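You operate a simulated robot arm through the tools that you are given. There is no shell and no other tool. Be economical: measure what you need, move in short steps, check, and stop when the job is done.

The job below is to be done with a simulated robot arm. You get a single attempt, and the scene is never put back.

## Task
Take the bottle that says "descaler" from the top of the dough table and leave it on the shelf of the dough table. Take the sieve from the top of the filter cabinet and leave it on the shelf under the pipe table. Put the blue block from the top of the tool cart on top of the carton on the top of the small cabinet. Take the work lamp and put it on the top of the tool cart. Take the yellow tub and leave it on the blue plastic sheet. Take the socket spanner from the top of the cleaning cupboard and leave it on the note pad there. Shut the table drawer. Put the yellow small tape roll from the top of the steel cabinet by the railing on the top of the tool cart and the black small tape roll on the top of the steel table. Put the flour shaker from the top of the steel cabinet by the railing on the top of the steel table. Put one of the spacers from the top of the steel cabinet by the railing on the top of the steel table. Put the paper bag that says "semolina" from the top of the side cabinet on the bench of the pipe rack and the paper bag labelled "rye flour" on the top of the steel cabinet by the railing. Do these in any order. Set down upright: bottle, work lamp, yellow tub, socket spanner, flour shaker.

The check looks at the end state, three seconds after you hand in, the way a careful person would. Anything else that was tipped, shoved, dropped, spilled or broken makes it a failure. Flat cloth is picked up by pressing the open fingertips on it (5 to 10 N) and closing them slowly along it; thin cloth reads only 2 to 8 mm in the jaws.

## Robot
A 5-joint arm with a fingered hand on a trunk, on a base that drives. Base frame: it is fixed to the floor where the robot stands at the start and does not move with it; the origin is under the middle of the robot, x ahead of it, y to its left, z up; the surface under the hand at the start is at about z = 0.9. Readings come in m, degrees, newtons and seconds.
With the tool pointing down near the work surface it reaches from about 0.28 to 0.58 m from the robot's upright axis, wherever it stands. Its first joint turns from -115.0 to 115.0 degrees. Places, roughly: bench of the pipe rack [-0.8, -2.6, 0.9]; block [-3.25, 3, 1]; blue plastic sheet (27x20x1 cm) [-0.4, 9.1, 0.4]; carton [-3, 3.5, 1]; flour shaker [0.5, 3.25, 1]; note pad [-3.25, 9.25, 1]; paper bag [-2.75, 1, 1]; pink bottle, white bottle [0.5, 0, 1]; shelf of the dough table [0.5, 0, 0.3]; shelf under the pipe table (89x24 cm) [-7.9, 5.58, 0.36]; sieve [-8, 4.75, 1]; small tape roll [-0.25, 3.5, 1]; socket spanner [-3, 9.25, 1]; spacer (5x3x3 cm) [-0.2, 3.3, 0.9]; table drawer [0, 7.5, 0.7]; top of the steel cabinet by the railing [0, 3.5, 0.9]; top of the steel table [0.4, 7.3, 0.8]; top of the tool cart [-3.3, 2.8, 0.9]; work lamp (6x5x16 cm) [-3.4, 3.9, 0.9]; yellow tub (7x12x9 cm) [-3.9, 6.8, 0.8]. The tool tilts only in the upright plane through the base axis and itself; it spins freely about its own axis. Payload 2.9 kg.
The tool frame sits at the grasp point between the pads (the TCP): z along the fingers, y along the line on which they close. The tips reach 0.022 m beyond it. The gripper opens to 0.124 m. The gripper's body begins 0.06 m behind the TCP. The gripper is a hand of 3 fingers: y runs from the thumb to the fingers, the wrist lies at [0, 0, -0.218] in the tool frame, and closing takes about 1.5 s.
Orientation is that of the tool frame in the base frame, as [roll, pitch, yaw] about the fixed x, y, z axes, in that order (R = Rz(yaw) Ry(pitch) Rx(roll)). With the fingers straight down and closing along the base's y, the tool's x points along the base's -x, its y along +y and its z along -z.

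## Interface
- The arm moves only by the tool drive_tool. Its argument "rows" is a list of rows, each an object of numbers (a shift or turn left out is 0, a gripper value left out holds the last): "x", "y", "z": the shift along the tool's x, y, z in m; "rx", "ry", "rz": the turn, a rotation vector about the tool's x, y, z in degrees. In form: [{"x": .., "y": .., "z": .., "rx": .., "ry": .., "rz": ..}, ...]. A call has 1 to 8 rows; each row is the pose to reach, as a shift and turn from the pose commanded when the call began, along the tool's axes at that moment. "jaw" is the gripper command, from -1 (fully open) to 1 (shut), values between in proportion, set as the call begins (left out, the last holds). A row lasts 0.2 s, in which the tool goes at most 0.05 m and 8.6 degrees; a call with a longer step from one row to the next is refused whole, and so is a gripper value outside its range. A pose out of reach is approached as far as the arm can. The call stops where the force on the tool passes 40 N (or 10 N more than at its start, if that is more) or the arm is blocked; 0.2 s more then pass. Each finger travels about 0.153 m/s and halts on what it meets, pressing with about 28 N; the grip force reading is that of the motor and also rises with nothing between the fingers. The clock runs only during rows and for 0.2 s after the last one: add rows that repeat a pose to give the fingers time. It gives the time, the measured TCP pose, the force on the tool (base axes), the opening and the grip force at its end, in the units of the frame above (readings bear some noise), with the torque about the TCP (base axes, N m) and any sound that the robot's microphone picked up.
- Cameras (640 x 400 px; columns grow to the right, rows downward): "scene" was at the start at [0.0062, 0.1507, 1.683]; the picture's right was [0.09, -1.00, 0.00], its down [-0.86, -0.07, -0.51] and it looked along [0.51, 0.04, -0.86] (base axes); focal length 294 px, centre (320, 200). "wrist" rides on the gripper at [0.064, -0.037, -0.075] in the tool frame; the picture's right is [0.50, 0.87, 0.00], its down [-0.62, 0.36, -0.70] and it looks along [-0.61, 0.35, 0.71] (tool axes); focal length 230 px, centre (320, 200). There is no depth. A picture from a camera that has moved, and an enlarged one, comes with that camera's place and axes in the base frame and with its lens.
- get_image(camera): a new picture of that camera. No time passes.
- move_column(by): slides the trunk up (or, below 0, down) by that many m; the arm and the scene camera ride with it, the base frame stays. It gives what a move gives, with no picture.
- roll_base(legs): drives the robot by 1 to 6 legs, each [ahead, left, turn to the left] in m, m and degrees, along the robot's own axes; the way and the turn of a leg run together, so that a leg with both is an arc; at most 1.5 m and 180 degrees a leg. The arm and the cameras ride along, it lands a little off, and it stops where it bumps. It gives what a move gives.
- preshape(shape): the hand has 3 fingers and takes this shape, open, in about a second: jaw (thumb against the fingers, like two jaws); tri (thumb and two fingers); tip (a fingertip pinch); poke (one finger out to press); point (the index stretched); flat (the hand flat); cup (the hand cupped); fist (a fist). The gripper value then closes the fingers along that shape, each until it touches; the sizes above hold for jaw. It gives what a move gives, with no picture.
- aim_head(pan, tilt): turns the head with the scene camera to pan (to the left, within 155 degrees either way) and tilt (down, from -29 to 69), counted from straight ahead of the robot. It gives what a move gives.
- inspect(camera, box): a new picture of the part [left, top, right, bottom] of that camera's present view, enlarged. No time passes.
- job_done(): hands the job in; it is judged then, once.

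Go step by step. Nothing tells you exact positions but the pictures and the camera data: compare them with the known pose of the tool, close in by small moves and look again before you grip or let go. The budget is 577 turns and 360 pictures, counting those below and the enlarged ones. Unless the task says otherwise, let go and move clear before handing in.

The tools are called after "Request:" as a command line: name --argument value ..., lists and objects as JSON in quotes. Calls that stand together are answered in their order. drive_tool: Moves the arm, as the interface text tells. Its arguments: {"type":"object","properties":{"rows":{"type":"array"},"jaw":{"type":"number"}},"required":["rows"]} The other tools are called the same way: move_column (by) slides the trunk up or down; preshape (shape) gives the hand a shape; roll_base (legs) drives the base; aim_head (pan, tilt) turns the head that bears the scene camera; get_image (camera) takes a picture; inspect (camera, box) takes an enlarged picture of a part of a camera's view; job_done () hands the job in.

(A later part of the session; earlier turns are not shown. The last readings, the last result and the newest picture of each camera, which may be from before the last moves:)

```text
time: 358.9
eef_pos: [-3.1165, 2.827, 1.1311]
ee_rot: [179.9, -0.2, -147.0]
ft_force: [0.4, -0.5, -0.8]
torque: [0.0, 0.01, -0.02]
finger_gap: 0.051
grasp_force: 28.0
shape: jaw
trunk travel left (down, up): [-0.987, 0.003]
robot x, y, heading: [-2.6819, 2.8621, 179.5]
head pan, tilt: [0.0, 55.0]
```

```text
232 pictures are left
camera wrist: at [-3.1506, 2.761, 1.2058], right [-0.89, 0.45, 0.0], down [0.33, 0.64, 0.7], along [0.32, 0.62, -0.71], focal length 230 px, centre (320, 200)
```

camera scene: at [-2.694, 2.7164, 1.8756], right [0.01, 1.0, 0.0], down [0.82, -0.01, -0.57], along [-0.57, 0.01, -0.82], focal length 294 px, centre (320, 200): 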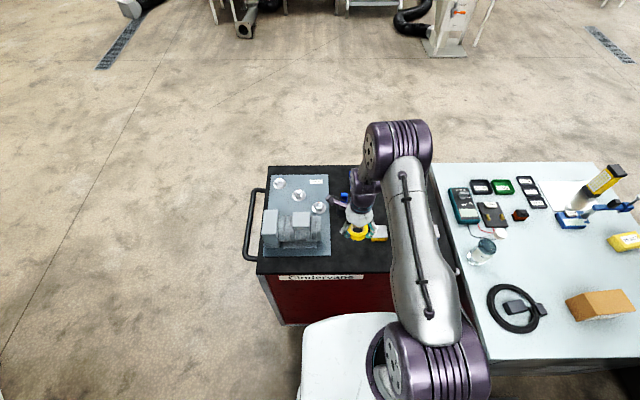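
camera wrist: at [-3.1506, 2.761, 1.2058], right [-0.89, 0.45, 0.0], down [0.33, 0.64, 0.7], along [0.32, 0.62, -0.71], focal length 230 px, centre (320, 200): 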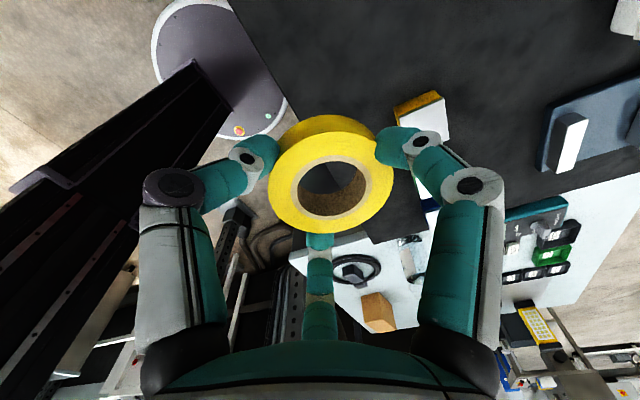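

Request:
drive_tool --rows '[{"x": 0.02, "y": 0.019}, {"x": 0.039, "y": 0.038}, {"x": 0.039, "y": 0.038}]'

Request:
move_column --by -0.16

Request:
get_image --camera "wrist"

Request:
inspect --camera "scene" --box '[240, 150, 460, 290]'

```text
time: 359.7
eef_pos: [-3.1698, 2.8365, 1.1285]
ee_rot: [179.9, -0.1, -147.0]
ft_force: [0.1, 0.3, -0.4]
torque: [-0.03, 0.03, 0.02]
finger_gap: 0.0507
grasp_force: 27.7
shape: jaw
trunk travel left (down, up): [-0.987, 0.003]
robot x, y, heading: [-2.6768, 2.8579, 179.5]
head pan, tilt: [0.0, 55.0]
```

```text
time: 361.5
eef_pos: [-3.1688, 2.837, 0.9683]
ee_rot: [179.9, -0.2, -147.0]
ft_force: [0.7, -0.3, -0.4]
torque: [0.02, -0.01, -0.01]
finger_gap: 0.0511
grasp_force: 27.7
shape: jaw
trunk travel left (down, up): [-0.827, 0.163]
robot x, y, heading: [-2.6804, 2.8605, 179.1]
head pan, tilt: [0.0, 55.0]
```

```text
231 pictures are left
camera wrist: at [-3.203, 2.7704, 1.0434], right [-0.89, 0.45, 0.0], down [0.33, 0.64, 0.7], along [0.32, 0.62, -0.71], focal length 230 px, centre (320, 200)
```

wrist: 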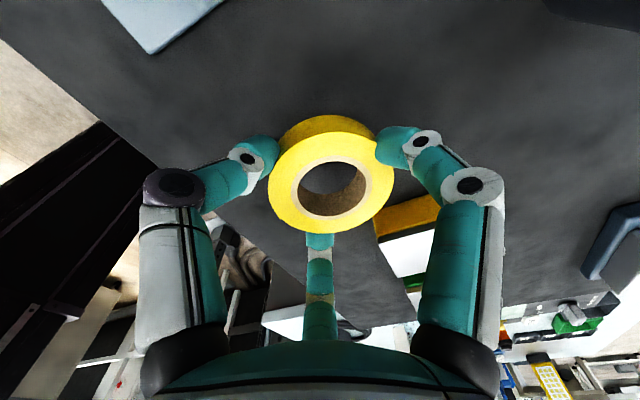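

```text
2.86 times, centred on (350, 220) of scene
camera zoom: at [-2.6946, 2.7156, 1.7155], right [0.01, 1.0, 0.0], down [0.82, -0.01, -0.57], along [-0.57, 0.01, -0.82], focal length 838 px, centre (234, 143)
```

zoom: 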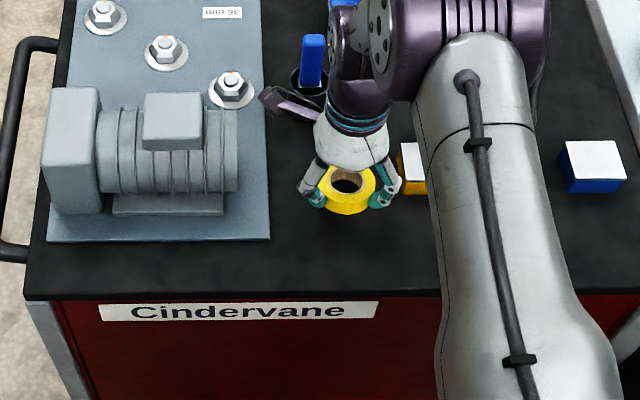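

Request:
drive_tool --rows '[{"z": 0.012}, {"z": 0.022}, {"z": 0.028}, {"z": 0.033}, {"z": 0.037}, {"z": 0.041}, {"z": 0.045}, {"z": 0.05}]'

Request:
inspect --camera "scene" --box '[240, 150, 460, 290]'

```text
time: 362.5
eef_pos: [-3.1699, 2.8367, 0.9438]
ee_rot: [179.5, -0.7, -147.0]
ft_force: [8.3, 0.9, 30.2]
torque: [0.12, 0.12, -0.07]
finger_gap: 0.0522
grasp_force: 28.0
shape: jaw
trunk travel left (down, up): [-0.827, 0.163]
robot x, y, heading: [-2.6793, 2.8629, 179.4]
head pan, tilt: [0.0, 55.0]
stopped in row 4: the force on the tool passed its limit at 43 N (the readings are from after the stop); the commanded pose is now the measured one
```

```text
2.86 times, centred on (350, 220) of scene
camera zoom: at [-2.6882, 2.7159, 1.7158], right [0.01, 1.0, 0.0], down [0.82, -0.01, -0.58], along [-0.58, 0.01, -0.82], focal length 838 px, centre (234, 143)
```

zoom: 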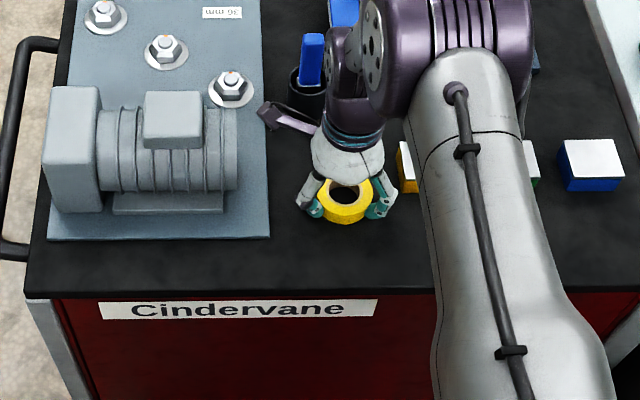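

Contact with the cart top. Release slightly and raise.

Request:
drive_tool --rows '[{"z": -0.002}, {"z": -0.002}, {"z": -0.002}, {"z": -0.002}]' --jaw -0.35

Request:
move_column --by 0.15

Request:
inspect --camera "scene" --box '[240, 150, 460, 290]'

Request:
get_image --camera "wrist"

```text
time: 363.5
eef_pos: [-3.1707, 2.8351, 0.9432]
ee_rot: [179.6, -0.4, -147.0]
ft_force: [-1.1, -1.4, 5.9]
torque: [0.17, -0.1, -0.03]
finger_gap: 0.0803
grasp_force: 0.0
shape: jaw
trunk travel left (down, up): [-0.827, 0.163]
robot x, y, heading: [-2.68, 2.8633, 179.2]
head pan, tilt: [0.0, 55.0]
```

```text
time: 365.2
eef_pos: [-3.1727, 2.8356, 1.0928]
ee_rot: [179.7, -0.5, -147.0]
ft_force: [-0.1, 0.1, -0.1]
torque: [-0.03, -0.03, -0.02]
finger_gap: 0.0836
grasp_force: 0.1
shape: jaw
trunk travel left (down, up): [-0.977, 0.013]
robot x, y, heading: [-2.6788, 2.8598, 179.1]
head pan, tilt: [0.0, 55.0]
```

```text
2.86 times, centred on (350, 220) of scene
camera zoom: at [-2.6947, 2.7155, 1.8654], right [0.01, 1.0, 0.0], down [0.82, -0.01, -0.57], along [-0.57, 0.01, -0.82], focal length 838 px, centre (234, 143)
```

zoom: 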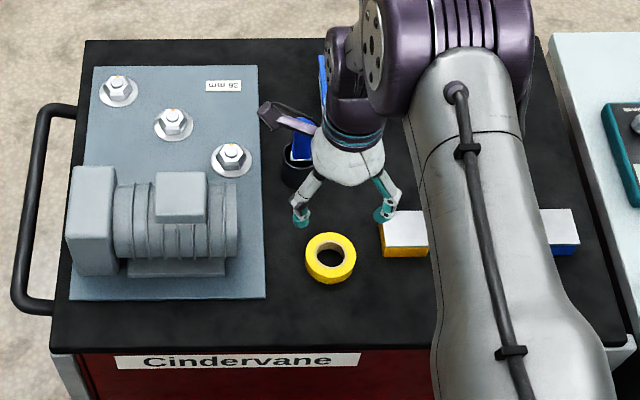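

```text
227 pictures are left
camera wrist: at [-3.2045, 2.77, 1.1671], right [-0.89, 0.45, 0.01], down [0.33, 0.64, 0.7], along [0.31, 0.62, -0.72], focal length 230 px, centre (320, 200)
```

wrist: 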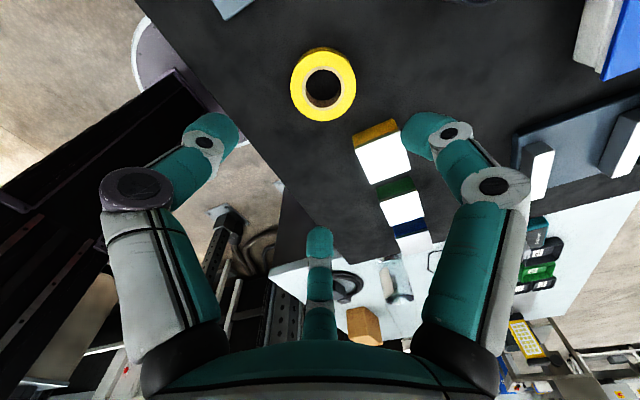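

Yellow tape done. Now the blue block next to it: turn the hand so fingers miss the green block, and move over it.

Request:
drive_tool --rows '[{"x": -0.02, "y": 0.041, "rz": -5}, {"x": -0.04, "y": 0.083, "rz": -10}, {"x": -0.06, "y": 0.125, "rz": -15}, {"x": -0.085, "y": 0.166, "rz": -20}, {"x": -0.107, "y": 0.207, "rz": -27}, {"x": -0.129, "y": 0.249, "rz": -27}, {"x": -0.129, "y": 0.249, "rz": -27}]'

Request:
get_image --camera "wrist"

Request:
inspect --camera "scene" --box '[300, 130, 520, 290]'

```text
time: 366.8
eef_pos: [-3.1871, 3.1078, 1.0986]
ee_rot: [179.7, 0.0, -119.8]
ft_force: [0.6, 0.4, -0.5]
torque: [0.0, 0.0, -0.01]
finger_gap: 0.0838
grasp_force: 0.0
shape: jaw
out of reach, approached as far as the arm can: row 6, 7
trunk travel left (down, up): [-0.977, 0.013]
robot x, y, heading: [-2.6823, 2.8565, 179.5]
head pan, tilt: [0.0, 55.0]
```

```text
226 pictures are left
camera wrist: at [-3.1864, 3.0327, 1.1728], right [-1.0, 0.0, 0.01], down [0.0, 0.71, 0.7], along [-0.01, 0.7, -0.71], focal length 230 px, centre (320, 200)
```

wrist: 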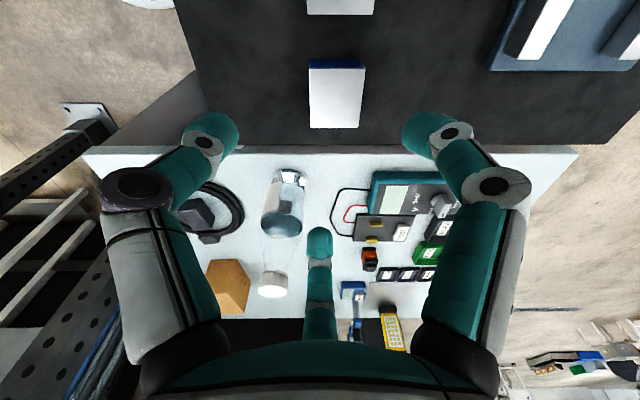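

```text
2.50 times, centred on (410, 210) of scene
camera zoom: at [-2.6944, 2.7148, 1.8654], right [0.01, 1.0, 0.0], down [0.82, -0.01, -0.57], along [-0.57, 0.01, -0.82], focal length 734 px, centre (95, 175)
```

zoom: 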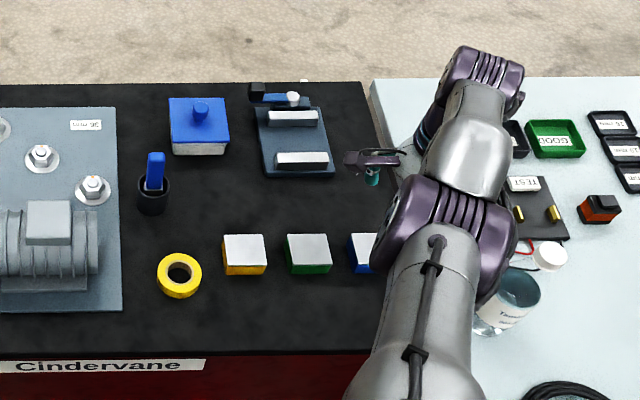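

Request:
roll_base --legs '[[0.018, -0.006, 0]]'

Request:
move_column --by -0.12

Request:
get_image --camera "wrist"

```text
time: 367.6
eef_pos: [-3.2021, 3.1122, 1.1007]
ee_rot: [179.3, 0.0, -120.0]
ft_force: [-0.4, -1.0, -0.1]
torque: [0.01, 0.02, 0.01]
finger_gap: 0.0834
grasp_force: 0.0
shape: jaw
trunk travel left (down, up): [-0.977, 0.013]
robot x, y, heading: [-2.701, 2.8671, 179.2]
head pan, tilt: [0.0, 55.0]
```

```text
time: 369.1
eef_pos: [-3.2054, 3.1128, 0.9791]
ee_rot: [179.5, 0.0, -119.9]
ft_force: [0.3, -0.6, -0.1]
torque: [-0.03, 0.0, -0.03]
finger_gap: 0.0835
grasp_force: 0.1
shape: jaw
trunk travel left (down, up): [-0.857, 0.133]
robot x, y, heading: [-2.6962, 2.8694, 179.2]
head pan, tilt: [0.0, 55.0]
```

```text
224 pictures are left
camera wrist: at [-3.2044, 3.0393, 1.0531], right [-1.0, 0.0, 0.01], down [0.01, 0.71, 0.7], along [-0.01, 0.7, -0.71], focal length 230 px, centre (320, 200)
```

wrist: 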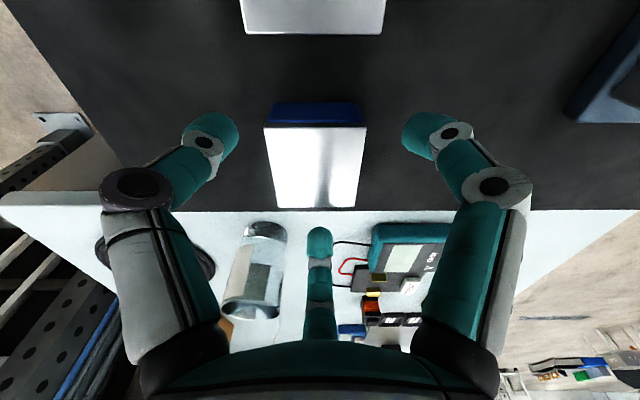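

Request:
move_column --by -0.036

Request:
drive_tool --rows '[{}, {}, {}, {}, {}, {}]' --jaw 1

Request:
move_column --by 0.165

Request:
get_image --camera "wrist"

```text
time: 369.9
eef_pos: [-3.2044, 3.114, 0.9425]
ee_rot: [179.6, 0.1, -120.1]
ft_force: [0.3, 0.0, -0.9]
torque: [0.0, -0.01, -0.03]
finger_gap: 0.0834
grasp_force: 0.1
shape: jaw
trunk travel left (down, up): [-0.821, 0.169]
robot x, y, heading: [-2.6956, 2.8679, 179.2]
head pan, tilt: [0.0, 55.0]
```

```text
time: 371.3
eef_pos: [-3.2043, 3.1142, 0.9429]
ee_rot: [179.5, 0.0, -120.0]
ft_force: [-0.1, -0.2, -1.0]
torque: [-0.03, -0.05, 0.05]
finger_gap: 0.0544
grasp_force: 28.0
shape: jaw
trunk travel left (down, up): [-0.821, 0.169]
robot x, y, heading: [-2.6954, 2.8669, 179.2]
head pan, tilt: [0.0, 55.0]
```

```text
time: 373.2
eef_pos: [-3.2047, 3.1145, 1.107]
ee_rot: [179.5, 0.0, -120.0]
ft_force: [1.1, -0.2, -3.6]
torque: [-0.03, 0.03, 0.01]
finger_gap: 0.0546
grasp_force: 28.0
shape: jaw
trunk travel left (down, up): [-0.986, 0.004]
robot x, y, heading: [-2.6967, 2.8648, 179.1]
head pan, tilt: [0.0, 55.0]
```

```text
223 pictures are left
camera wrist: at [-3.2051, 3.0395, 1.1816], right [-1.0, 0.0, 0.01], down [0.0, 0.71, 0.7], along [-0.01, 0.7, -0.71], focal length 230 px, centre (320, 200)
```

wrist: 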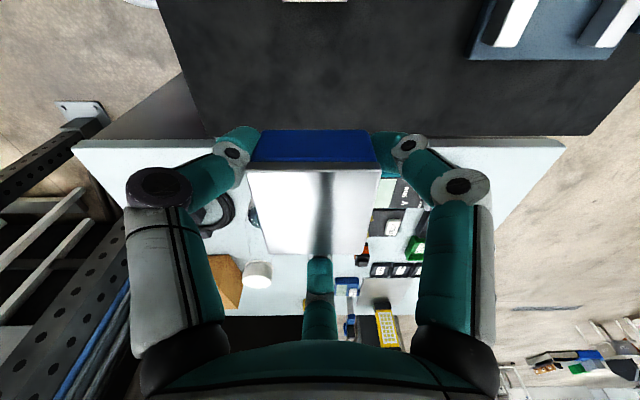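

Block held. Move to the east side of the small cabinet near the carton.

Request:
roll_base --legs '[[-0.29, 0, 0], [0, -0.3, 0]]'

Request:
aim_head --pan -20 --tilt 50

Request:
get_image --camera "scene"

Request:
get_image --camera "wrist"

```text
time: 376.8
eef_pos: [-2.9129, 3.3983, 1.108]
ee_rot: [179.5, 0.0, -119.5]
ft_force: [-0.9, 0.4, -3.7]
torque: [0.02, 0.0, 0.01]
finger_gap: 0.0544
grasp_force: 28.3
shape: jaw
trunk travel left (down, up): [-0.986, 0.004]
robot x, y, heading: [-2.4051, 3.1594, 179.7]
head pan, tilt: [0.0, 55.0]
```

```text
time: 377.6
eef_pos: [-2.9144, 3.3997, 1.1073]
ee_rot: [179.5, -0.1, -119.5]
ft_force: [-0.1, 0.2, -3.2]
torque: [-0.04, 0.0, -0.02]
finger_gap: 0.0546
grasp_force: 27.8
shape: jaw
trunk travel left (down, up): [-0.986, 0.004]
robot x, y, heading: [-2.4027, 3.1611, 179.7]
head pan, tilt: [-20.0, 50.0]
```

```text
222 pictures are left
camera scene: at [-2.4186, 3.0391, 1.881], right [0.35, 0.94, 0.0], down [0.72, -0.27, -0.64], along [-0.6, 0.22, -0.77], focal length 294 px, centre (320, 200)
```

scene: 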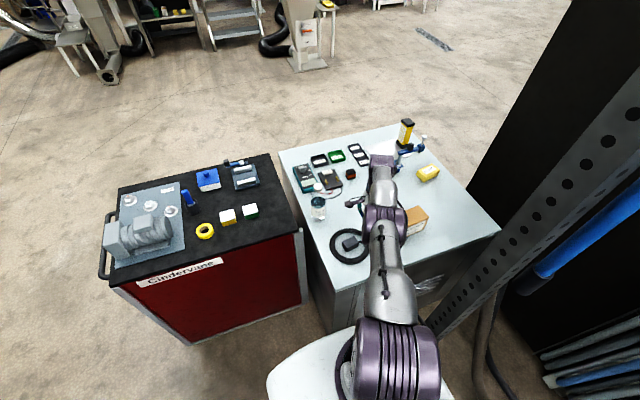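

```text
221 pictures are left
camera wrist: at [-2.913, 3.3259, 1.1816], right [-1.0, -0.01, 0.01], down [0.0, 0.71, 0.7], along [-0.01, 0.7, -0.71], focal length 230 px, centre (320, 200)
```

wrist: 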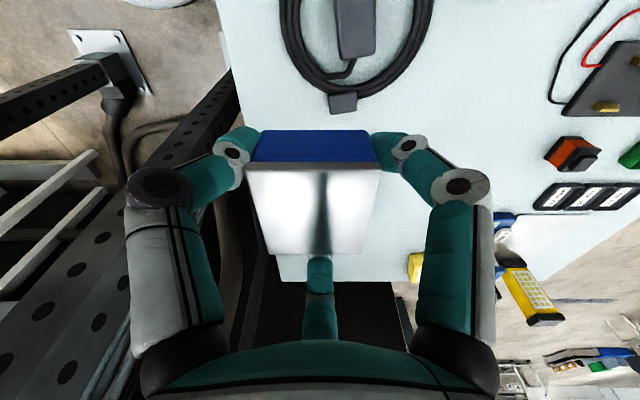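

Request:
inspect --camera "scene" --box '[300, 110, 520, 270]'

```text
2.50 times, centred on (410, 190) of scene
camera zoom: at [-2.4186, 3.0391, 1.881], right [0.35, 0.94, 0.0], down [0.72, -0.27, -0.64], along [-0.6, 0.22, -0.77], focal length 734 px, centre (95, 225)
```

zoom: 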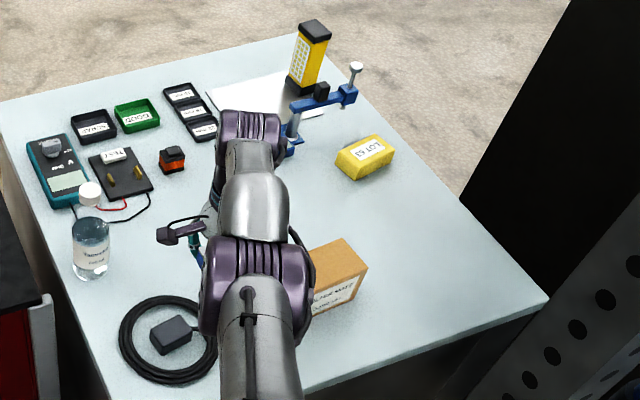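

Carton top centre about (-2.935, 3.565). Shift the base north.

Request:
roll_base --legs '[[0.02, -0.13, 0]]'

Request:
get_image --camera "wrist"

Request:
get_image --camera "scene"

```text
time: 378.9
eef_pos: [-2.9318, 3.5305, 1.1075]
ee_rot: [179.4, 0.1, -119.6]
ft_force: [-0.7, -0.3, -3.9]
torque: [-0.02, 0.03, 0.0]
finger_gap: 0.0544
grasp_force: 27.6
shape: jaw
trunk travel left (down, up): [-0.986, 0.004]
robot x, y, heading: [-2.4231, 3.2875, 179.7]
head pan, tilt: [-20.0, 50.0]
```

```text
219 pictures are left
camera wrist: at [-2.9321, 3.4559, 1.182], right [-1.0, -0.01, 0.01], down [0.0, 0.71, 0.71], along [-0.01, 0.71, -0.71], focal length 230 px, centre (320, 200)
```

wrist: 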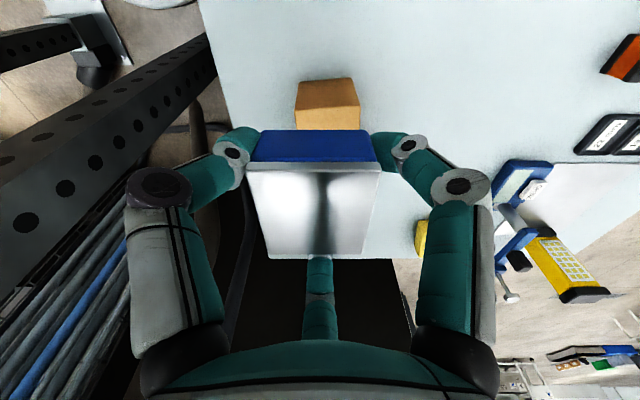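

```text
218 pictures are left
camera scene: at [-2.4379, 3.1675, 1.8808], right [0.35, 0.94, 0.0], down [0.72, -0.27, -0.64], along [-0.6, 0.22, -0.77], focal length 294 px, centre (320, 200)
```

scene: 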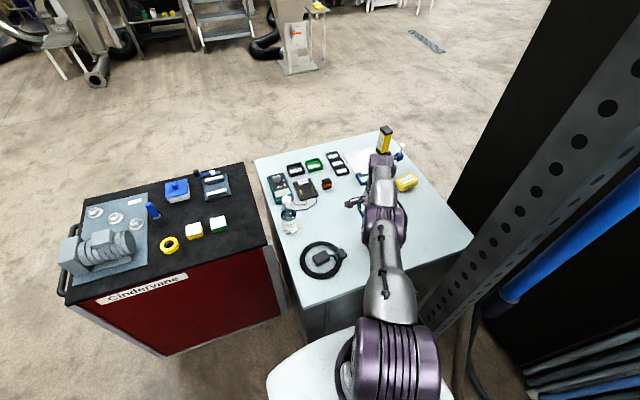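

Carton really spans x -2.967..-2.912, y 3.54..3.67, so its top centre is (-2.94, 3.605). Nudge base and position the block above it.

Request:
roll_base --legs '[[0.027, -0.025, 0]]'

```text
time: 379.8
eef_pos: [-2.9752, 3.5306, 1.1106]
ee_rot: [179.2, -0.2, -117.6]
ft_force: [0.9, -1.6, -4.5]
torque: [0.03, 0.04, -0.01]
finger_gap: 0.0542
grasp_force: 27.6
shape: jaw
trunk travel left (down, up): [-0.986, 0.004]
robot x, y, heading: [-2.465, 3.301, -178.4]
head pan, tilt: [-20.0, 50.0]
```

Request:
drive_tool --rows '[{"x": -0.03, "y": 0.001}, {"x": -0.06, "y": 0.002}, {"x": -0.082, "y": 0.0035, "rz": 2}, {"x": -0.082, "y": 0.0035, "rz": 2}]'

Request:
move_column --by -0.06

Request:
get_image --camera "wrist"

Request:
inspect --camera "scene" --box '[300, 130, 460, 270]'

```text
time: 380.8
eef_pos: [-2.9397, 3.598, 1.1086]
ee_rot: [179.7, 0.0, -119.6]
ft_force: [1.2, -0.9, -4.6]
torque: [-0.06, 0.01, 0.0]
finger_gap: 0.0545
grasp_force: 28.1
shape: jaw
out of reach, approached as far as the arm can: row 2, 3, 4
trunk travel left (down, up): [-0.986, 0.004]
robot x, y, heading: [-2.4597, 3.3029, -178.6]
head pan, tilt: [-20.0, 50.0]
```

```text
time: 381.8
eef_pos: [-2.9395, 3.5987, 1.0485]
ee_rot: [179.7, 0.1, -119.6]
ft_force: [-0.6, 0.2, -4.0]
torque: [0.01, 0.02, 0.0]
finger_gap: 0.0542
grasp_force: 27.7
shape: jaw
trunk travel left (down, up): [-0.926, 0.064]
robot x, y, heading: [-2.4642, 3.3029, -178.5]
head pan, tilt: [-20.0, 50.0]
```

```text
217 pictures are left
camera wrist: at [-2.9384, 3.5238, 1.123], right [-1.0, -0.01, 0.01], down [0.0, 0.71, 0.7], along [-0.01, 0.7, -0.71], focal length 230 px, centre (320, 200)
```

wrist: 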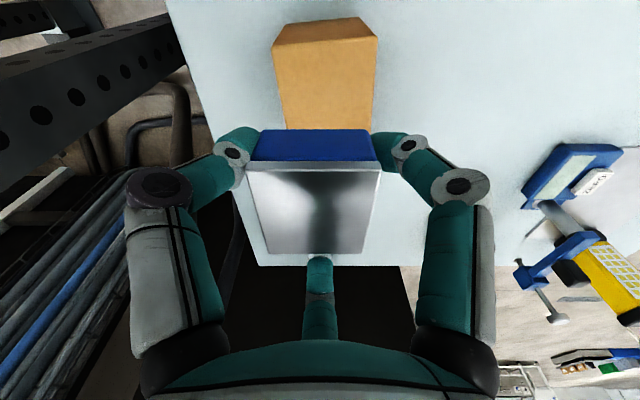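

```text
2.86 times, centred on (380, 200) of scene
camera zoom: at [-2.4733, 3.1839, 1.821], right [0.32, 0.95, 0.0], down [0.73, -0.24, -0.64], along [-0.61, 0.2, -0.77], focal length 838 px, centre (149, 200)
```

zoom: 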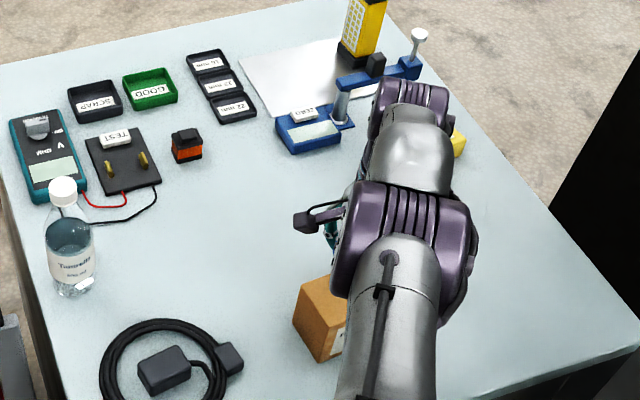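

Aligned over the carton. Lower to contact.

Request:
drive_tool --rows '[{"x": 0.0, "y": 0.003, "z": 0.012}, {"y": 0.003, "z": 0.022}, {"y": 0.003, "z": 0.028}, {"y": 0.003, "z": 0.032}, {"y": 0.003, "z": 0.036}, {"y": 0.003, "z": 0.04}, {"y": 0.003, "z": 0.043}]'

Request:
get_image --camera "wrist"

```text
time: 383.4
eef_pos: [-2.9314, 3.592, 1.0128]
ee_rot: [179.6, 0.1, -119.7]
ft_force: [-0.4, 0.5, -3.5]
torque: [-0.03, 0.03, 0.04]
finger_gap: 0.0541
grasp_force: 28.2
shape: jaw
out of reach, approached as far as the arm can: row 1, 2, 3, 4, 5, 6, 7
trunk travel left (down, up): [-0.926, 0.064]
robot x, y, heading: [-2.4629, 3.3034, -178.4]
head pan, tilt: [-20.0, 50.0]
```

```text
215 pictures are left
camera wrist: at [-2.9313, 3.5178, 1.0872], right [-1.0, -0.01, 0.01], down [0.0, 0.71, 0.7], along [-0.01, 0.7, -0.71], focal length 230 px, centre (320, 200)
```

wrist: 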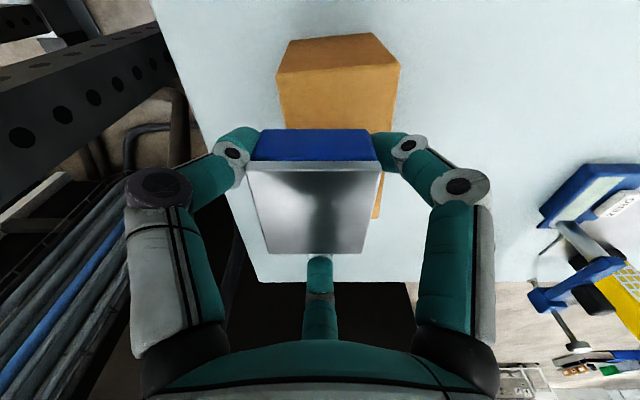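

Request:
drive_tool --rows '[{"z": -0.02, "x": -0.005, "y": 0.01}, {"z": -0.036, "x": -0.007, "y": 0.016}, {"z": -0.036, "x": -0.007, "y": 0.016}]'

Request:
move_column --by -0.03

Request:
get_image --camera "wrist"

```text
time: 384.2
eef_pos: [-2.9366, 3.6044, 1.0509]
ee_rot: [179.6, 0.1, -119.7]
ft_force: [-0.7, 0.3, -4.5]
torque: [0.02, 0.02, 0.0]
finger_gap: 0.0543
grasp_force: 28.1
shape: jaw
out of reach, approached as far as the arm can: row 1, 2, 3
trunk travel left (down, up): [-0.926, 0.064]
robot x, y, heading: [-2.4639, 3.3032, -178.5]
head pan, tilt: [-20.0, 50.0]
```

```text
time: 384.9
eef_pos: [-2.9362, 3.6034, 1.0213]
ee_rot: [179.7, 0.1, -119.6]
ft_force: [0.4, -0.2, -3.9]
torque: [0.03, 0.03, -0.02]
finger_gap: 0.0539
grasp_force: 27.8
shape: jaw
trunk travel left (down, up): [-0.896, 0.094]
robot x, y, heading: [-2.4619, 3.3047, -178.5]
head pan, tilt: [-20.0, 50.0]
```

```text
214 pictures are left
camera wrist: at [-2.9355, 3.5286, 1.0952], right [-1.0, -0.01, 0.01], down [0.0, 0.71, 0.7], along [-0.01, 0.7, -0.71], focal length 230 px, centre (320, 200)
```

wrist: 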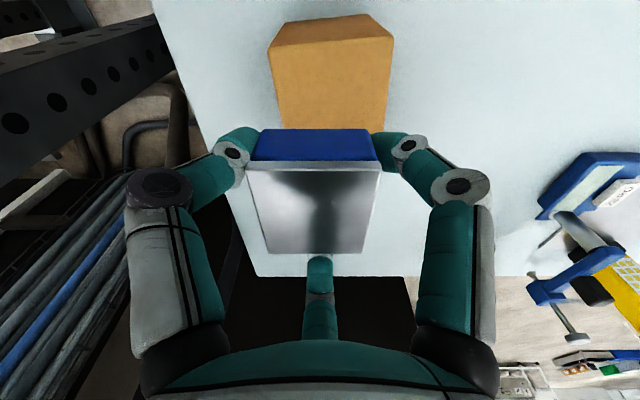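

Request:
move_column --by -0.011

Request:
move_column --by -0.004

```text
time: 385.5
eef_pos: [-2.9371, 3.6033, 1.0096]
ee_rot: [179.6, 0.0, -119.7]
ft_force: [-0.7, -0.1, -5.0]
torque: [-0.01, 0.01, -0.03]
finger_gap: 0.054
grasp_force: 28.1
shape: jaw
trunk travel left (down, up): [-0.885, 0.105]
robot x, y, heading: [-2.4599, 3.3008, -178.5]
head pan, tilt: [-20.0, 50.0]
```

```text
time: 386.1
eef_pos: [-2.9363, 3.6042, 1.0059]
ee_rot: [179.6, 0.0, -119.7]
ft_force: [-0.2, -0.4, -4.7]
torque: [-0.01, 0.0, 0.02]
finger_gap: 0.0541
grasp_force: 27.8
shape: jaw
trunk travel left (down, up): [-0.881, 0.109]
robot x, y, heading: [-2.4587, 3.3018, -178.5]
head pan, tilt: [-20.0, 50.0]
```

Request:
move_column --by -0.004

Request:
move_column --by -0.004

Request:
inspect --camera "scene" --box '[320, 170, 420, 270]'

```text
time: 386.6
eef_pos: [-2.9363, 3.6028, 1.0026]
ee_rot: [179.6, 0.1, -119.7]
ft_force: [-0.3, 0.3, -3.7]
torque: [-0.01, 0.03, 0.01]
finger_gap: 0.0542
grasp_force: 27.8
shape: jaw
trunk travel left (down, up): [-0.877, 0.113]
robot x, y, heading: [-2.4617, 3.3041, -178.2]
head pan, tilt: [-20.0, 50.0]
```

```text
time: 387.1
eef_pos: [-2.9355, 3.6033, 0.9985]
ee_rot: [179.7, 0.1, -119.7]
ft_force: [0.3, -0.6, -3.6]
torque: [0.0, 0.03, 0.02]
finger_gap: 0.054
grasp_force: 27.9
shape: jaw
trunk travel left (down, up): [-0.873, 0.117]
robot x, y, heading: [-2.4644, 3.3041, -178.5]
head pan, tilt: [-20.0, 50.0]
```

```text
4.00 times, centred on (370, 220) of scene
camera zoom: at [-2.4731, 3.1839, 1.768], right [0.32, 0.95, 0.0], down [0.73, -0.24, -0.64], along [-0.61, 0.2, -0.77], focal length 1174 px, centre (120, 120)
```

zoom: 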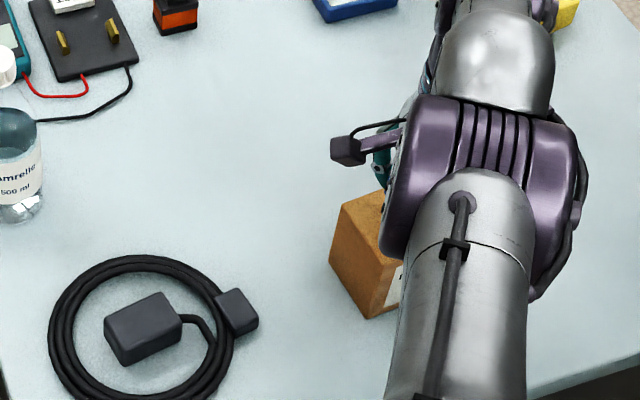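

Request:
move_column --by -0.005

Request:
move_column --by -0.005

Request:
get_image --camera "wrist"

```text
time: 387.6
eef_pos: [-2.9357, 3.6026, 0.9928]
ee_rot: [179.7, 0.1, -119.7]
ft_force: [0.5, 0.7, -4.2]
torque: [-0.02, 0.02, 0.02]
finger_gap: 0.0541
grasp_force: 27.9
shape: jaw
trunk travel left (down, up): [-0.868, 0.122]
robot x, y, heading: [-2.4628, 3.3055, -178.5]
head pan, tilt: [-20.0, 50.0]
```

```text
time: 388.2
eef_pos: [-2.9357, 3.6032, 0.9882]
ee_rot: [179.6, 0.1, -119.7]
ft_force: [0.5, -0.6, -4.2]
torque: [0.01, 0.0, -0.01]
finger_gap: 0.0543
grasp_force: 27.7
shape: jaw
trunk travel left (down, up): [-0.863, 0.127]
robot x, y, heading: [-2.4618, 3.3011, -178.7]
head pan, tilt: [-20.0, 50.0]
```

```text
212 pictures are left
camera wrist: at [-2.9356, 3.5286, 1.0622], right [-1.0, -0.01, 0.01], down [0.0, 0.71, 0.7], along [-0.01, 0.7, -0.71], focal length 230 px, centre (320, 200)
```

wrist: 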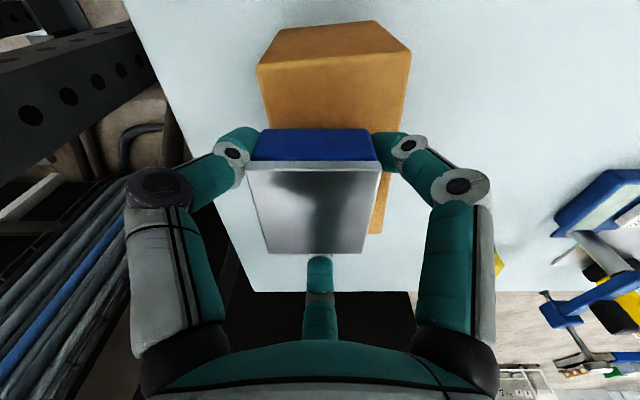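

Request:
move_column --by -0.006

Request:
move_column --by -0.004

```text
time: 388.7
eef_pos: [-2.9369, 3.6022, 0.9823]
ee_rot: [179.7, 0.2, -119.7]
ft_force: [0.4, 0.0, -3.3]
torque: [-0.02, 0.01, -0.03]
finger_gap: 0.054
grasp_force: 28.5
shape: jaw
trunk travel left (down, up): [-0.857, 0.133]
robot x, y, heading: [-2.4638, 3.2991, -178.5]
head pan, tilt: [-20.0, 50.0]
```

```text
time: 389.3
eef_pos: [-2.9372, 3.6033, 0.9772]
ee_rot: [179.6, 0.2, -119.7]
ft_force: [0.4, 0.2, -3.9]
torque: [-0.02, 0.02, -0.03]
finger_gap: 0.0543
grasp_force: 28.1
shape: jaw
trunk travel left (down, up): [-0.853, 0.137]
robot x, y, heading: [-2.4625, 3.3028, -178.3]
head pan, tilt: [-20.0, 50.0]
```

Request:
move_column --by -0.004

Request:
move_column --by -0.004

Request:
get_image --camera "wrist"

```text
time: 389.8
eef_pos: [-2.937, 3.6023, 0.9737]
ee_rot: [179.5, 0.0, -119.6]
ft_force: [-0.2, 0.2, -4.0]
torque: [0.02, -0.03, -0.01]
finger_gap: 0.0541
grasp_force: 28.0
shape: jaw
trunk travel left (down, up): [-0.849, 0.141]
robot x, y, heading: [-2.4614, 3.3008, -178.4]
head pan, tilt: [-20.0, 50.0]
```

```text
time: 390.3
eef_pos: [-2.9353, 3.6032, 0.972]
ee_rot: [179.4, 0.1, -119.7]
ft_force: [-1.3, 0.8, 11.2]
torque: [-0.02, 0.08, -0.01]
finger_gap: 0.0541
grasp_force: 28.1
shape: jaw
trunk travel left (down, up): [-0.845, 0.145]
robot x, y, heading: [-2.4644, 3.3044, -178.3]
head pan, tilt: [-20.0, 50.0]
```

```text
211 pictures are left
camera wrist: at [-2.9351, 3.5284, 1.046], right [-1.0, -0.01, 0.01], down [0.0, 0.71, 0.71], along [-0.01, 0.71, -0.71], focal length 230 px, centre (320, 200)
```

wrist: 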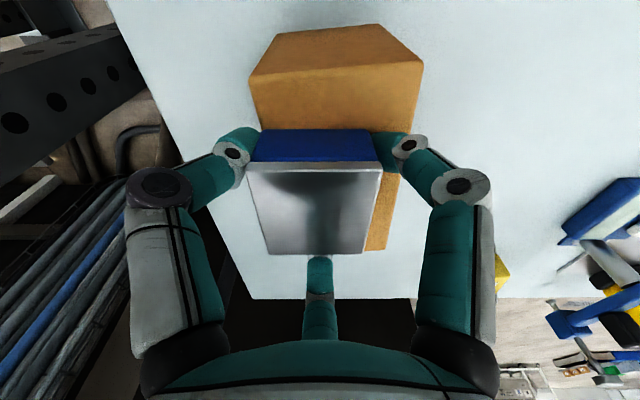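

Contact (11 N up). Release.

Request:
drive_tool --rows '[{}, {}, {}]' --jaw -0.35

Request:
move_column --by 0.14

Request:
get_image --camera "wrist"

```text
time: 391.1
eef_pos: [-2.9336, 3.6029, 0.9722]
ee_rot: [179.5, 0.1, -119.7]
ft_force: [2.3, -1.0, 12.9]
torque: [0.07, 0.23, 0.03]
finger_gap: 0.0778
grasp_force: 0.1
shape: jaw
trunk travel left (down, up): [-0.845, 0.145]
robot x, y, heading: [-2.4604, 3.3021, -178.3]
head pan, tilt: [-20.0, 50.0]
```

```text
time: 392.8
eef_pos: [-2.9358, 3.6025, 1.1105]
ee_rot: [179.6, 0.2, -119.6]
ft_force: [-0.4, -0.8, 0.0]
torque: [0.01, -0.01, 0.01]
finger_gap: 0.0833
grasp_force: 0.1
shape: jaw
trunk travel left (down, up): [-0.985, 0.005]
robot x, y, heading: [-2.462, 3.3066, -178.4]
head pan, tilt: [-20.0, 50.0]
```

```text
210 pictures are left
camera wrist: at [-2.9352, 3.5283, 1.1845], right [-1.0, -0.01, 0.01], down [0.0, 0.71, 0.7], along [-0.01, 0.7, -0.71], focal length 230 px, centre (320, 200)
```

wrist: 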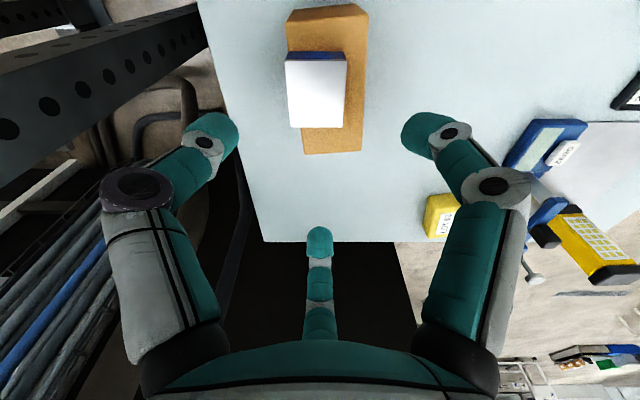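

Block placed on the carton. Now go round the south of the cart to the west side of the small cabinet for the lamp.

Request:
drive_tool --rows '[{"x": 0.002, "y": -0.049}, {"x": 0.004, "y": -0.098}, {"x": 0.006, "y": -0.147}]'

Request:
roll_base --legs '[[0, 0.7, 0], [0.4, 0.5, 0], [1.1, 0, 0], [0, -1.45, 0], [0, 0, 178]]'

Request:
aim_head --pan 0 --tilt 45

Request:
get_image --camera "scene"

```text
time: 393.6
eef_pos: [-2.8133, 3.5239, 1.1094]
ee_rot: [179.5, 0.1, -119.7]
ft_force: [0.2, 0.5, 0.6]
torque: [0.02, 0.0, 0.01]
finger_gap: 0.0833
grasp_force: 0.1
shape: jaw
trunk travel left (down, up): [-0.985, 0.005]
robot x, y, heading: [-2.4616, 3.301, -178.6]
head pan, tilt: [-20.0, 50.0]
```

```text
time: 419.8
eef_pos: [-3.6835, 3.2648, 1.1077]
ee_rot: [179.6, 0.0, 58.6]
ft_force: [1.3, -1.0, -0.5]
torque: [-0.03, -0.01, -0.01]
finger_gap: 0.0837
grasp_force: 0.1
shape: jaw
trunk travel left (down, up): [-0.985, 0.005]
robot x, y, heading: [-4.0254, 3.4969, -0.4]
head pan, tilt: [-20.0, 50.0]
```

```text
time: 420.7
eef_pos: [-3.6829, 3.2641, 1.1072]
ee_rot: [179.6, 0.1, 58.5]
ft_force: [-0.5, 0.8, 0.0]
torque: [0.02, 0.0, -0.01]
finger_gap: 0.0836
grasp_force: 0.0
shape: jaw
trunk travel left (down, up): [-0.985, 0.005]
robot x, y, heading: [-4.0255, 3.4953, -0.2]
head pan, tilt: [0.0, 45.0]
```

```text
209 pictures are left
camera scene: at [-4.0062, 3.6425, 1.8869], right [-0.01, -1.0, 0.0], down [-0.71, 0.0, -0.71], along [0.71, 0.0, -0.71], focal length 294 px, centre (320, 200)
```

scene: 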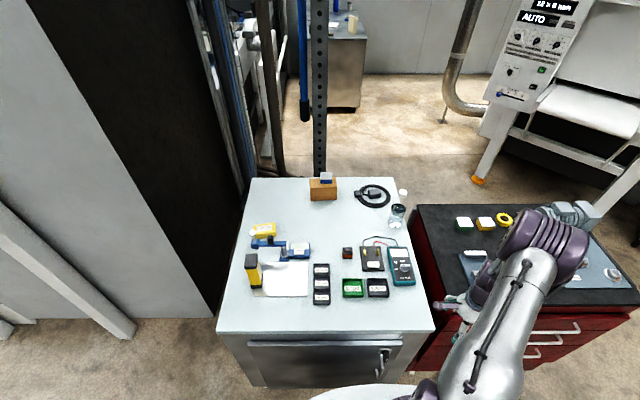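

Request:
inspect --camera "scene" --box '[210, 170, 440, 340]'

Request:
inspect --camera "scene" --box '[225, 210, 345, 310]'

```text
2.35 times, centred on (325, 255) of scene
camera zoom: at [-4.0062, 3.6425, 1.8869], right [-0.01, -1.0, 0.0], down [-0.71, 0.0, -0.71], along [0.71, 0.0, -0.71], focal length 690 px, centre (308, 71)
```

zoom: 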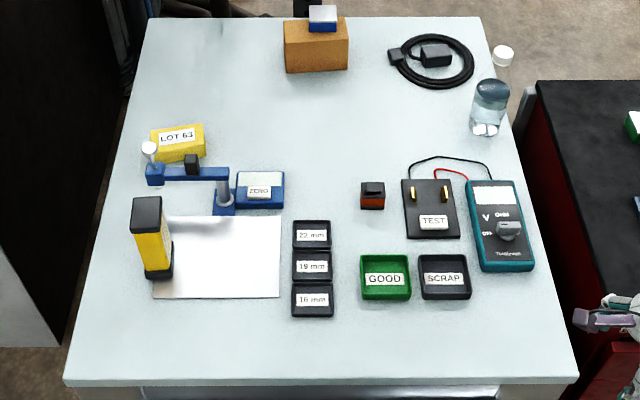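

```text
4.00 times, centred on (285, 260) of scene
camera zoom: at [-4.0062, 3.6425, 1.8869], right [-0.01, -1.0, 0.0], down [-0.71, 0.0, -0.71], along [0.71, 0.0, -0.71], focal length 1174 px, centre (460, -40)
```

zoom: 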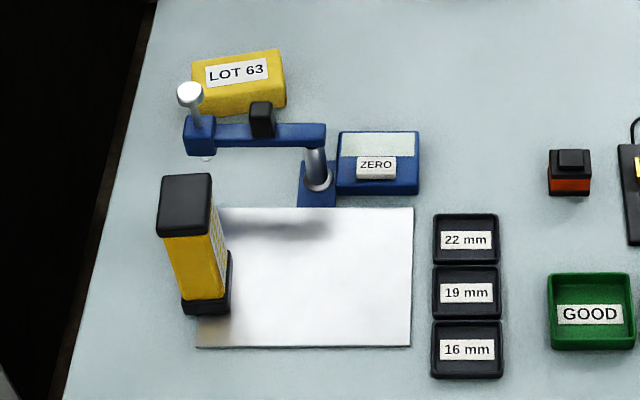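

Lamp stands at (-3.458, 3.869), 5x6 cm section. Approach from the west.

Request:
roll_base --legs '[[0.05, 0.305, 0]]'

Request:
drive_tool --rows '[{"x": 0.04, "y": -0.001, "rz": -5}, {"x": 0.08, "y": -0.002, "rz": -10}, {"x": 0.12, "y": -0.003, "rz": -15}, {"x": 0.16, "y": -0.004, "rz": -20}, {"x": 0.2, "y": -0.005, "rz": -25}, {"x": 0.24, "y": -0.006, "rz": -31.5}]' --jaw -1

Request:
get_image --camera "wrist"

Request:
get_image --camera "scene"

```text
time: 422.8
eef_pos: [-3.6307, 3.5837, 1.1065]
ee_rot: [179.6, 0.0, 58.6]
ft_force: [-0.2, -0.4, 0.2]
torque: [0.0, 0.0, 0.04]
finger_gap: 0.0836
grasp_force: 0.1
shape: jaw
trunk travel left (down, up): [-0.985, 0.005]
robot x, y, heading: [-3.9734, 3.8186, -0.0]
head pan, tilt: [0.0, 45.0]
```

```text
time: 424.2
eef_pos: [-3.5126, 3.7948, 1.1078]
ee_rot: [179.6, 0.1, 90.2]
ft_force: [0.8, 0.9, 0.2]
torque: [-0.05, 0.0, 0.02]
finger_gap: 0.1238
grasp_force: 0.0
shape: jaw
trunk travel left (down, up): [-0.985, 0.005]
robot x, y, heading: [-3.9737, 3.8178, -0.2]
head pan, tilt: [0.0, 45.0]
```

```text
206 pictures are left
camera wrist: at [-3.5497, 3.8593, 1.1815], right [0.86, 0.5, 0.0], down [0.35, -0.62, 0.7], along [0.36, -0.61, -0.71], focal length 230 px, centre (320, 200)
```

wrist: 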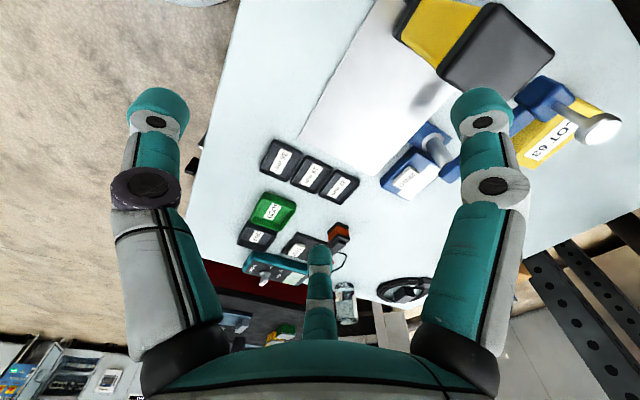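

```text
205 pictures are left
camera scene: at [-3.9541, 3.9639, 1.8867], right [0.0, -1.0, 0.0], down [-0.71, 0.0, -0.71], along [0.71, 0.0, -0.71], focal length 294 px, centre (320, 200)
```

scene: 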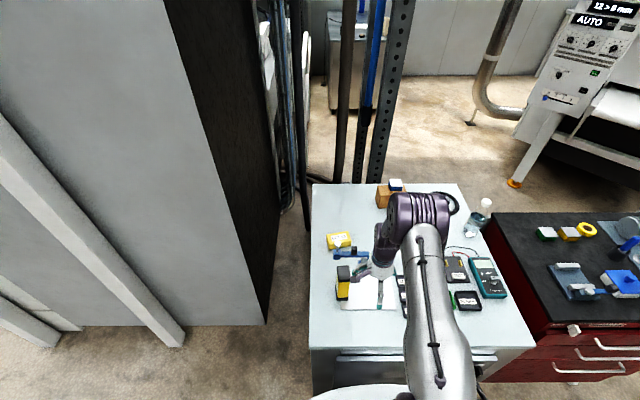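

Request:
drive_tool --rows '[{"x": 0.03, "y": 0.02}, {"x": 0.06, "y": 0.04}, {"x": 0.078, "y": 0.051}, {"x": 0.078, "y": 0.051}]'

Request:
get_image --camera "wrist"

Request:
inspect --camera "scene" --box '[290, 180, 450, 320]'

```text
time: 425.2
eef_pos: [-3.4583, 3.8701, 1.1083]
ee_rot: [179.6, -0.1, 90.1]
ft_force: [0.3, 0.0, 0.3]
torque: [0.01, 0.04, 0.01]
finger_gap: 0.1239
grasp_force: 0.0
shape: jaw
trunk travel left (down, up): [-0.985, 0.005]
robot x, y, heading: [-3.9762, 3.8171, -0.1]
head pan, tilt: [0.0, 45.0]
```

```text
204 pictures are left
camera wrist: at [-3.4966, 3.934, 1.1827], right [0.86, 0.5, 0.0], down [0.35, -0.62, 0.7], along [0.36, -0.61, -0.71], focal length 230 px, centre (320, 200)
```

wrist: 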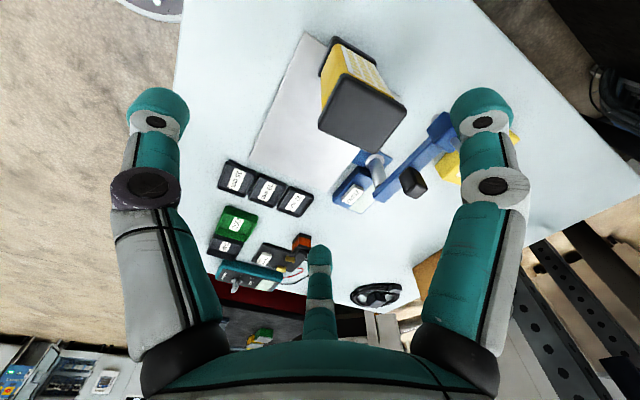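

```text
2.86 times, centred on (370, 250) of scene
camera zoom: at [-3.9548, 3.9619, 1.8869], right [0.0, -1.0, 0.0], down [-0.71, 0.0, -0.71], along [0.71, 0.0, -0.71], focal length 838 px, centre (177, 57)
```

zoom: 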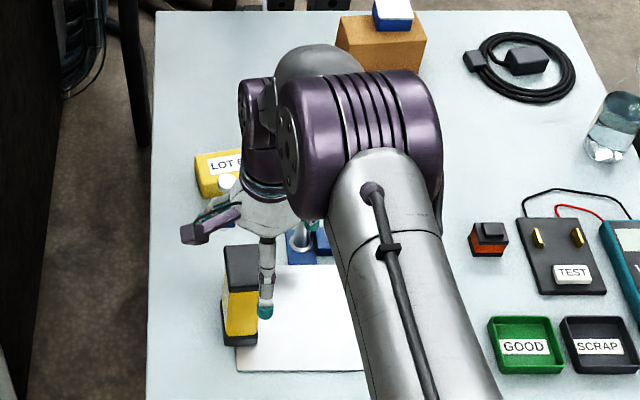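

Two views triangulate the lamp to (-3.428, 3.882) with its top at z≈1.01. Correct and lower.

Request:
drive_tool --rows '[{"x": 0.012, "y": 0.03}, {"x": 0.012, "y": 0.03}]'

Request:
move_column --by -0.06

Request:
get_image --camera "wrist"

Request:
inspect --camera "scene" --box '[290, 180, 450, 320]'

```text
time: 425.8
eef_pos: [-3.4288, 3.8825, 1.11]
ee_rot: [179.6, 0.0, 90.2]
ft_force: [-0.2, 1.1, -0.2]
torque: [0.02, -0.02, -0.04]
finger_gap: 0.1239
grasp_force: 0.1
shape: jaw
trunk travel left (down, up): [-0.985, 0.005]
robot x, y, heading: [-3.9763, 3.8168, -0.2]
head pan, tilt: [0.0, 45.0]
```

```text
time: 426.8
eef_pos: [-3.4288, 3.8826, 1.0479]
ee_rot: [179.7, 0.1, 90.1]
ft_force: [0.2, 0.5, -0.4]
torque: [0.0, 0.02, -0.02]
finger_gap: 0.1241
grasp_force: 0.0
shape: jaw
trunk travel left (down, up): [-0.925, 0.065]
robot x, y, heading: [-3.9775, 3.8184, -0.2]
head pan, tilt: [0.0, 45.0]
```

```text
202 pictures are left
camera wrist: at [-3.4658, 3.9468, 1.123], right [0.86, 0.5, 0.0], down [0.35, -0.62, 0.7], along [0.36, -0.61, -0.71], focal length 230 px, centre (320, 200)
```

wrist: 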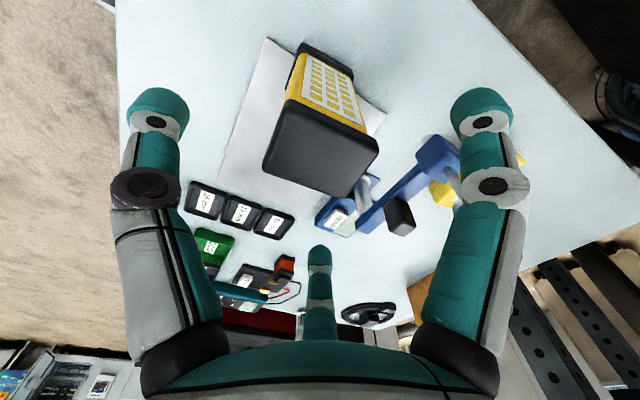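

```text
2.86 times, centred on (370, 250) of scene
camera zoom: at [-3.9547, 3.962, 1.8269], right [0.0, -1.0, 0.0], down [-0.71, 0.0, -0.71], along [0.71, 0.0, -0.71], focal length 838 px, centre (177, 57)
```

zoom: 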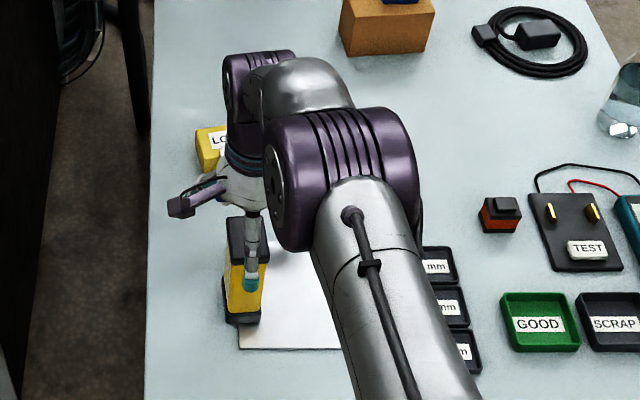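

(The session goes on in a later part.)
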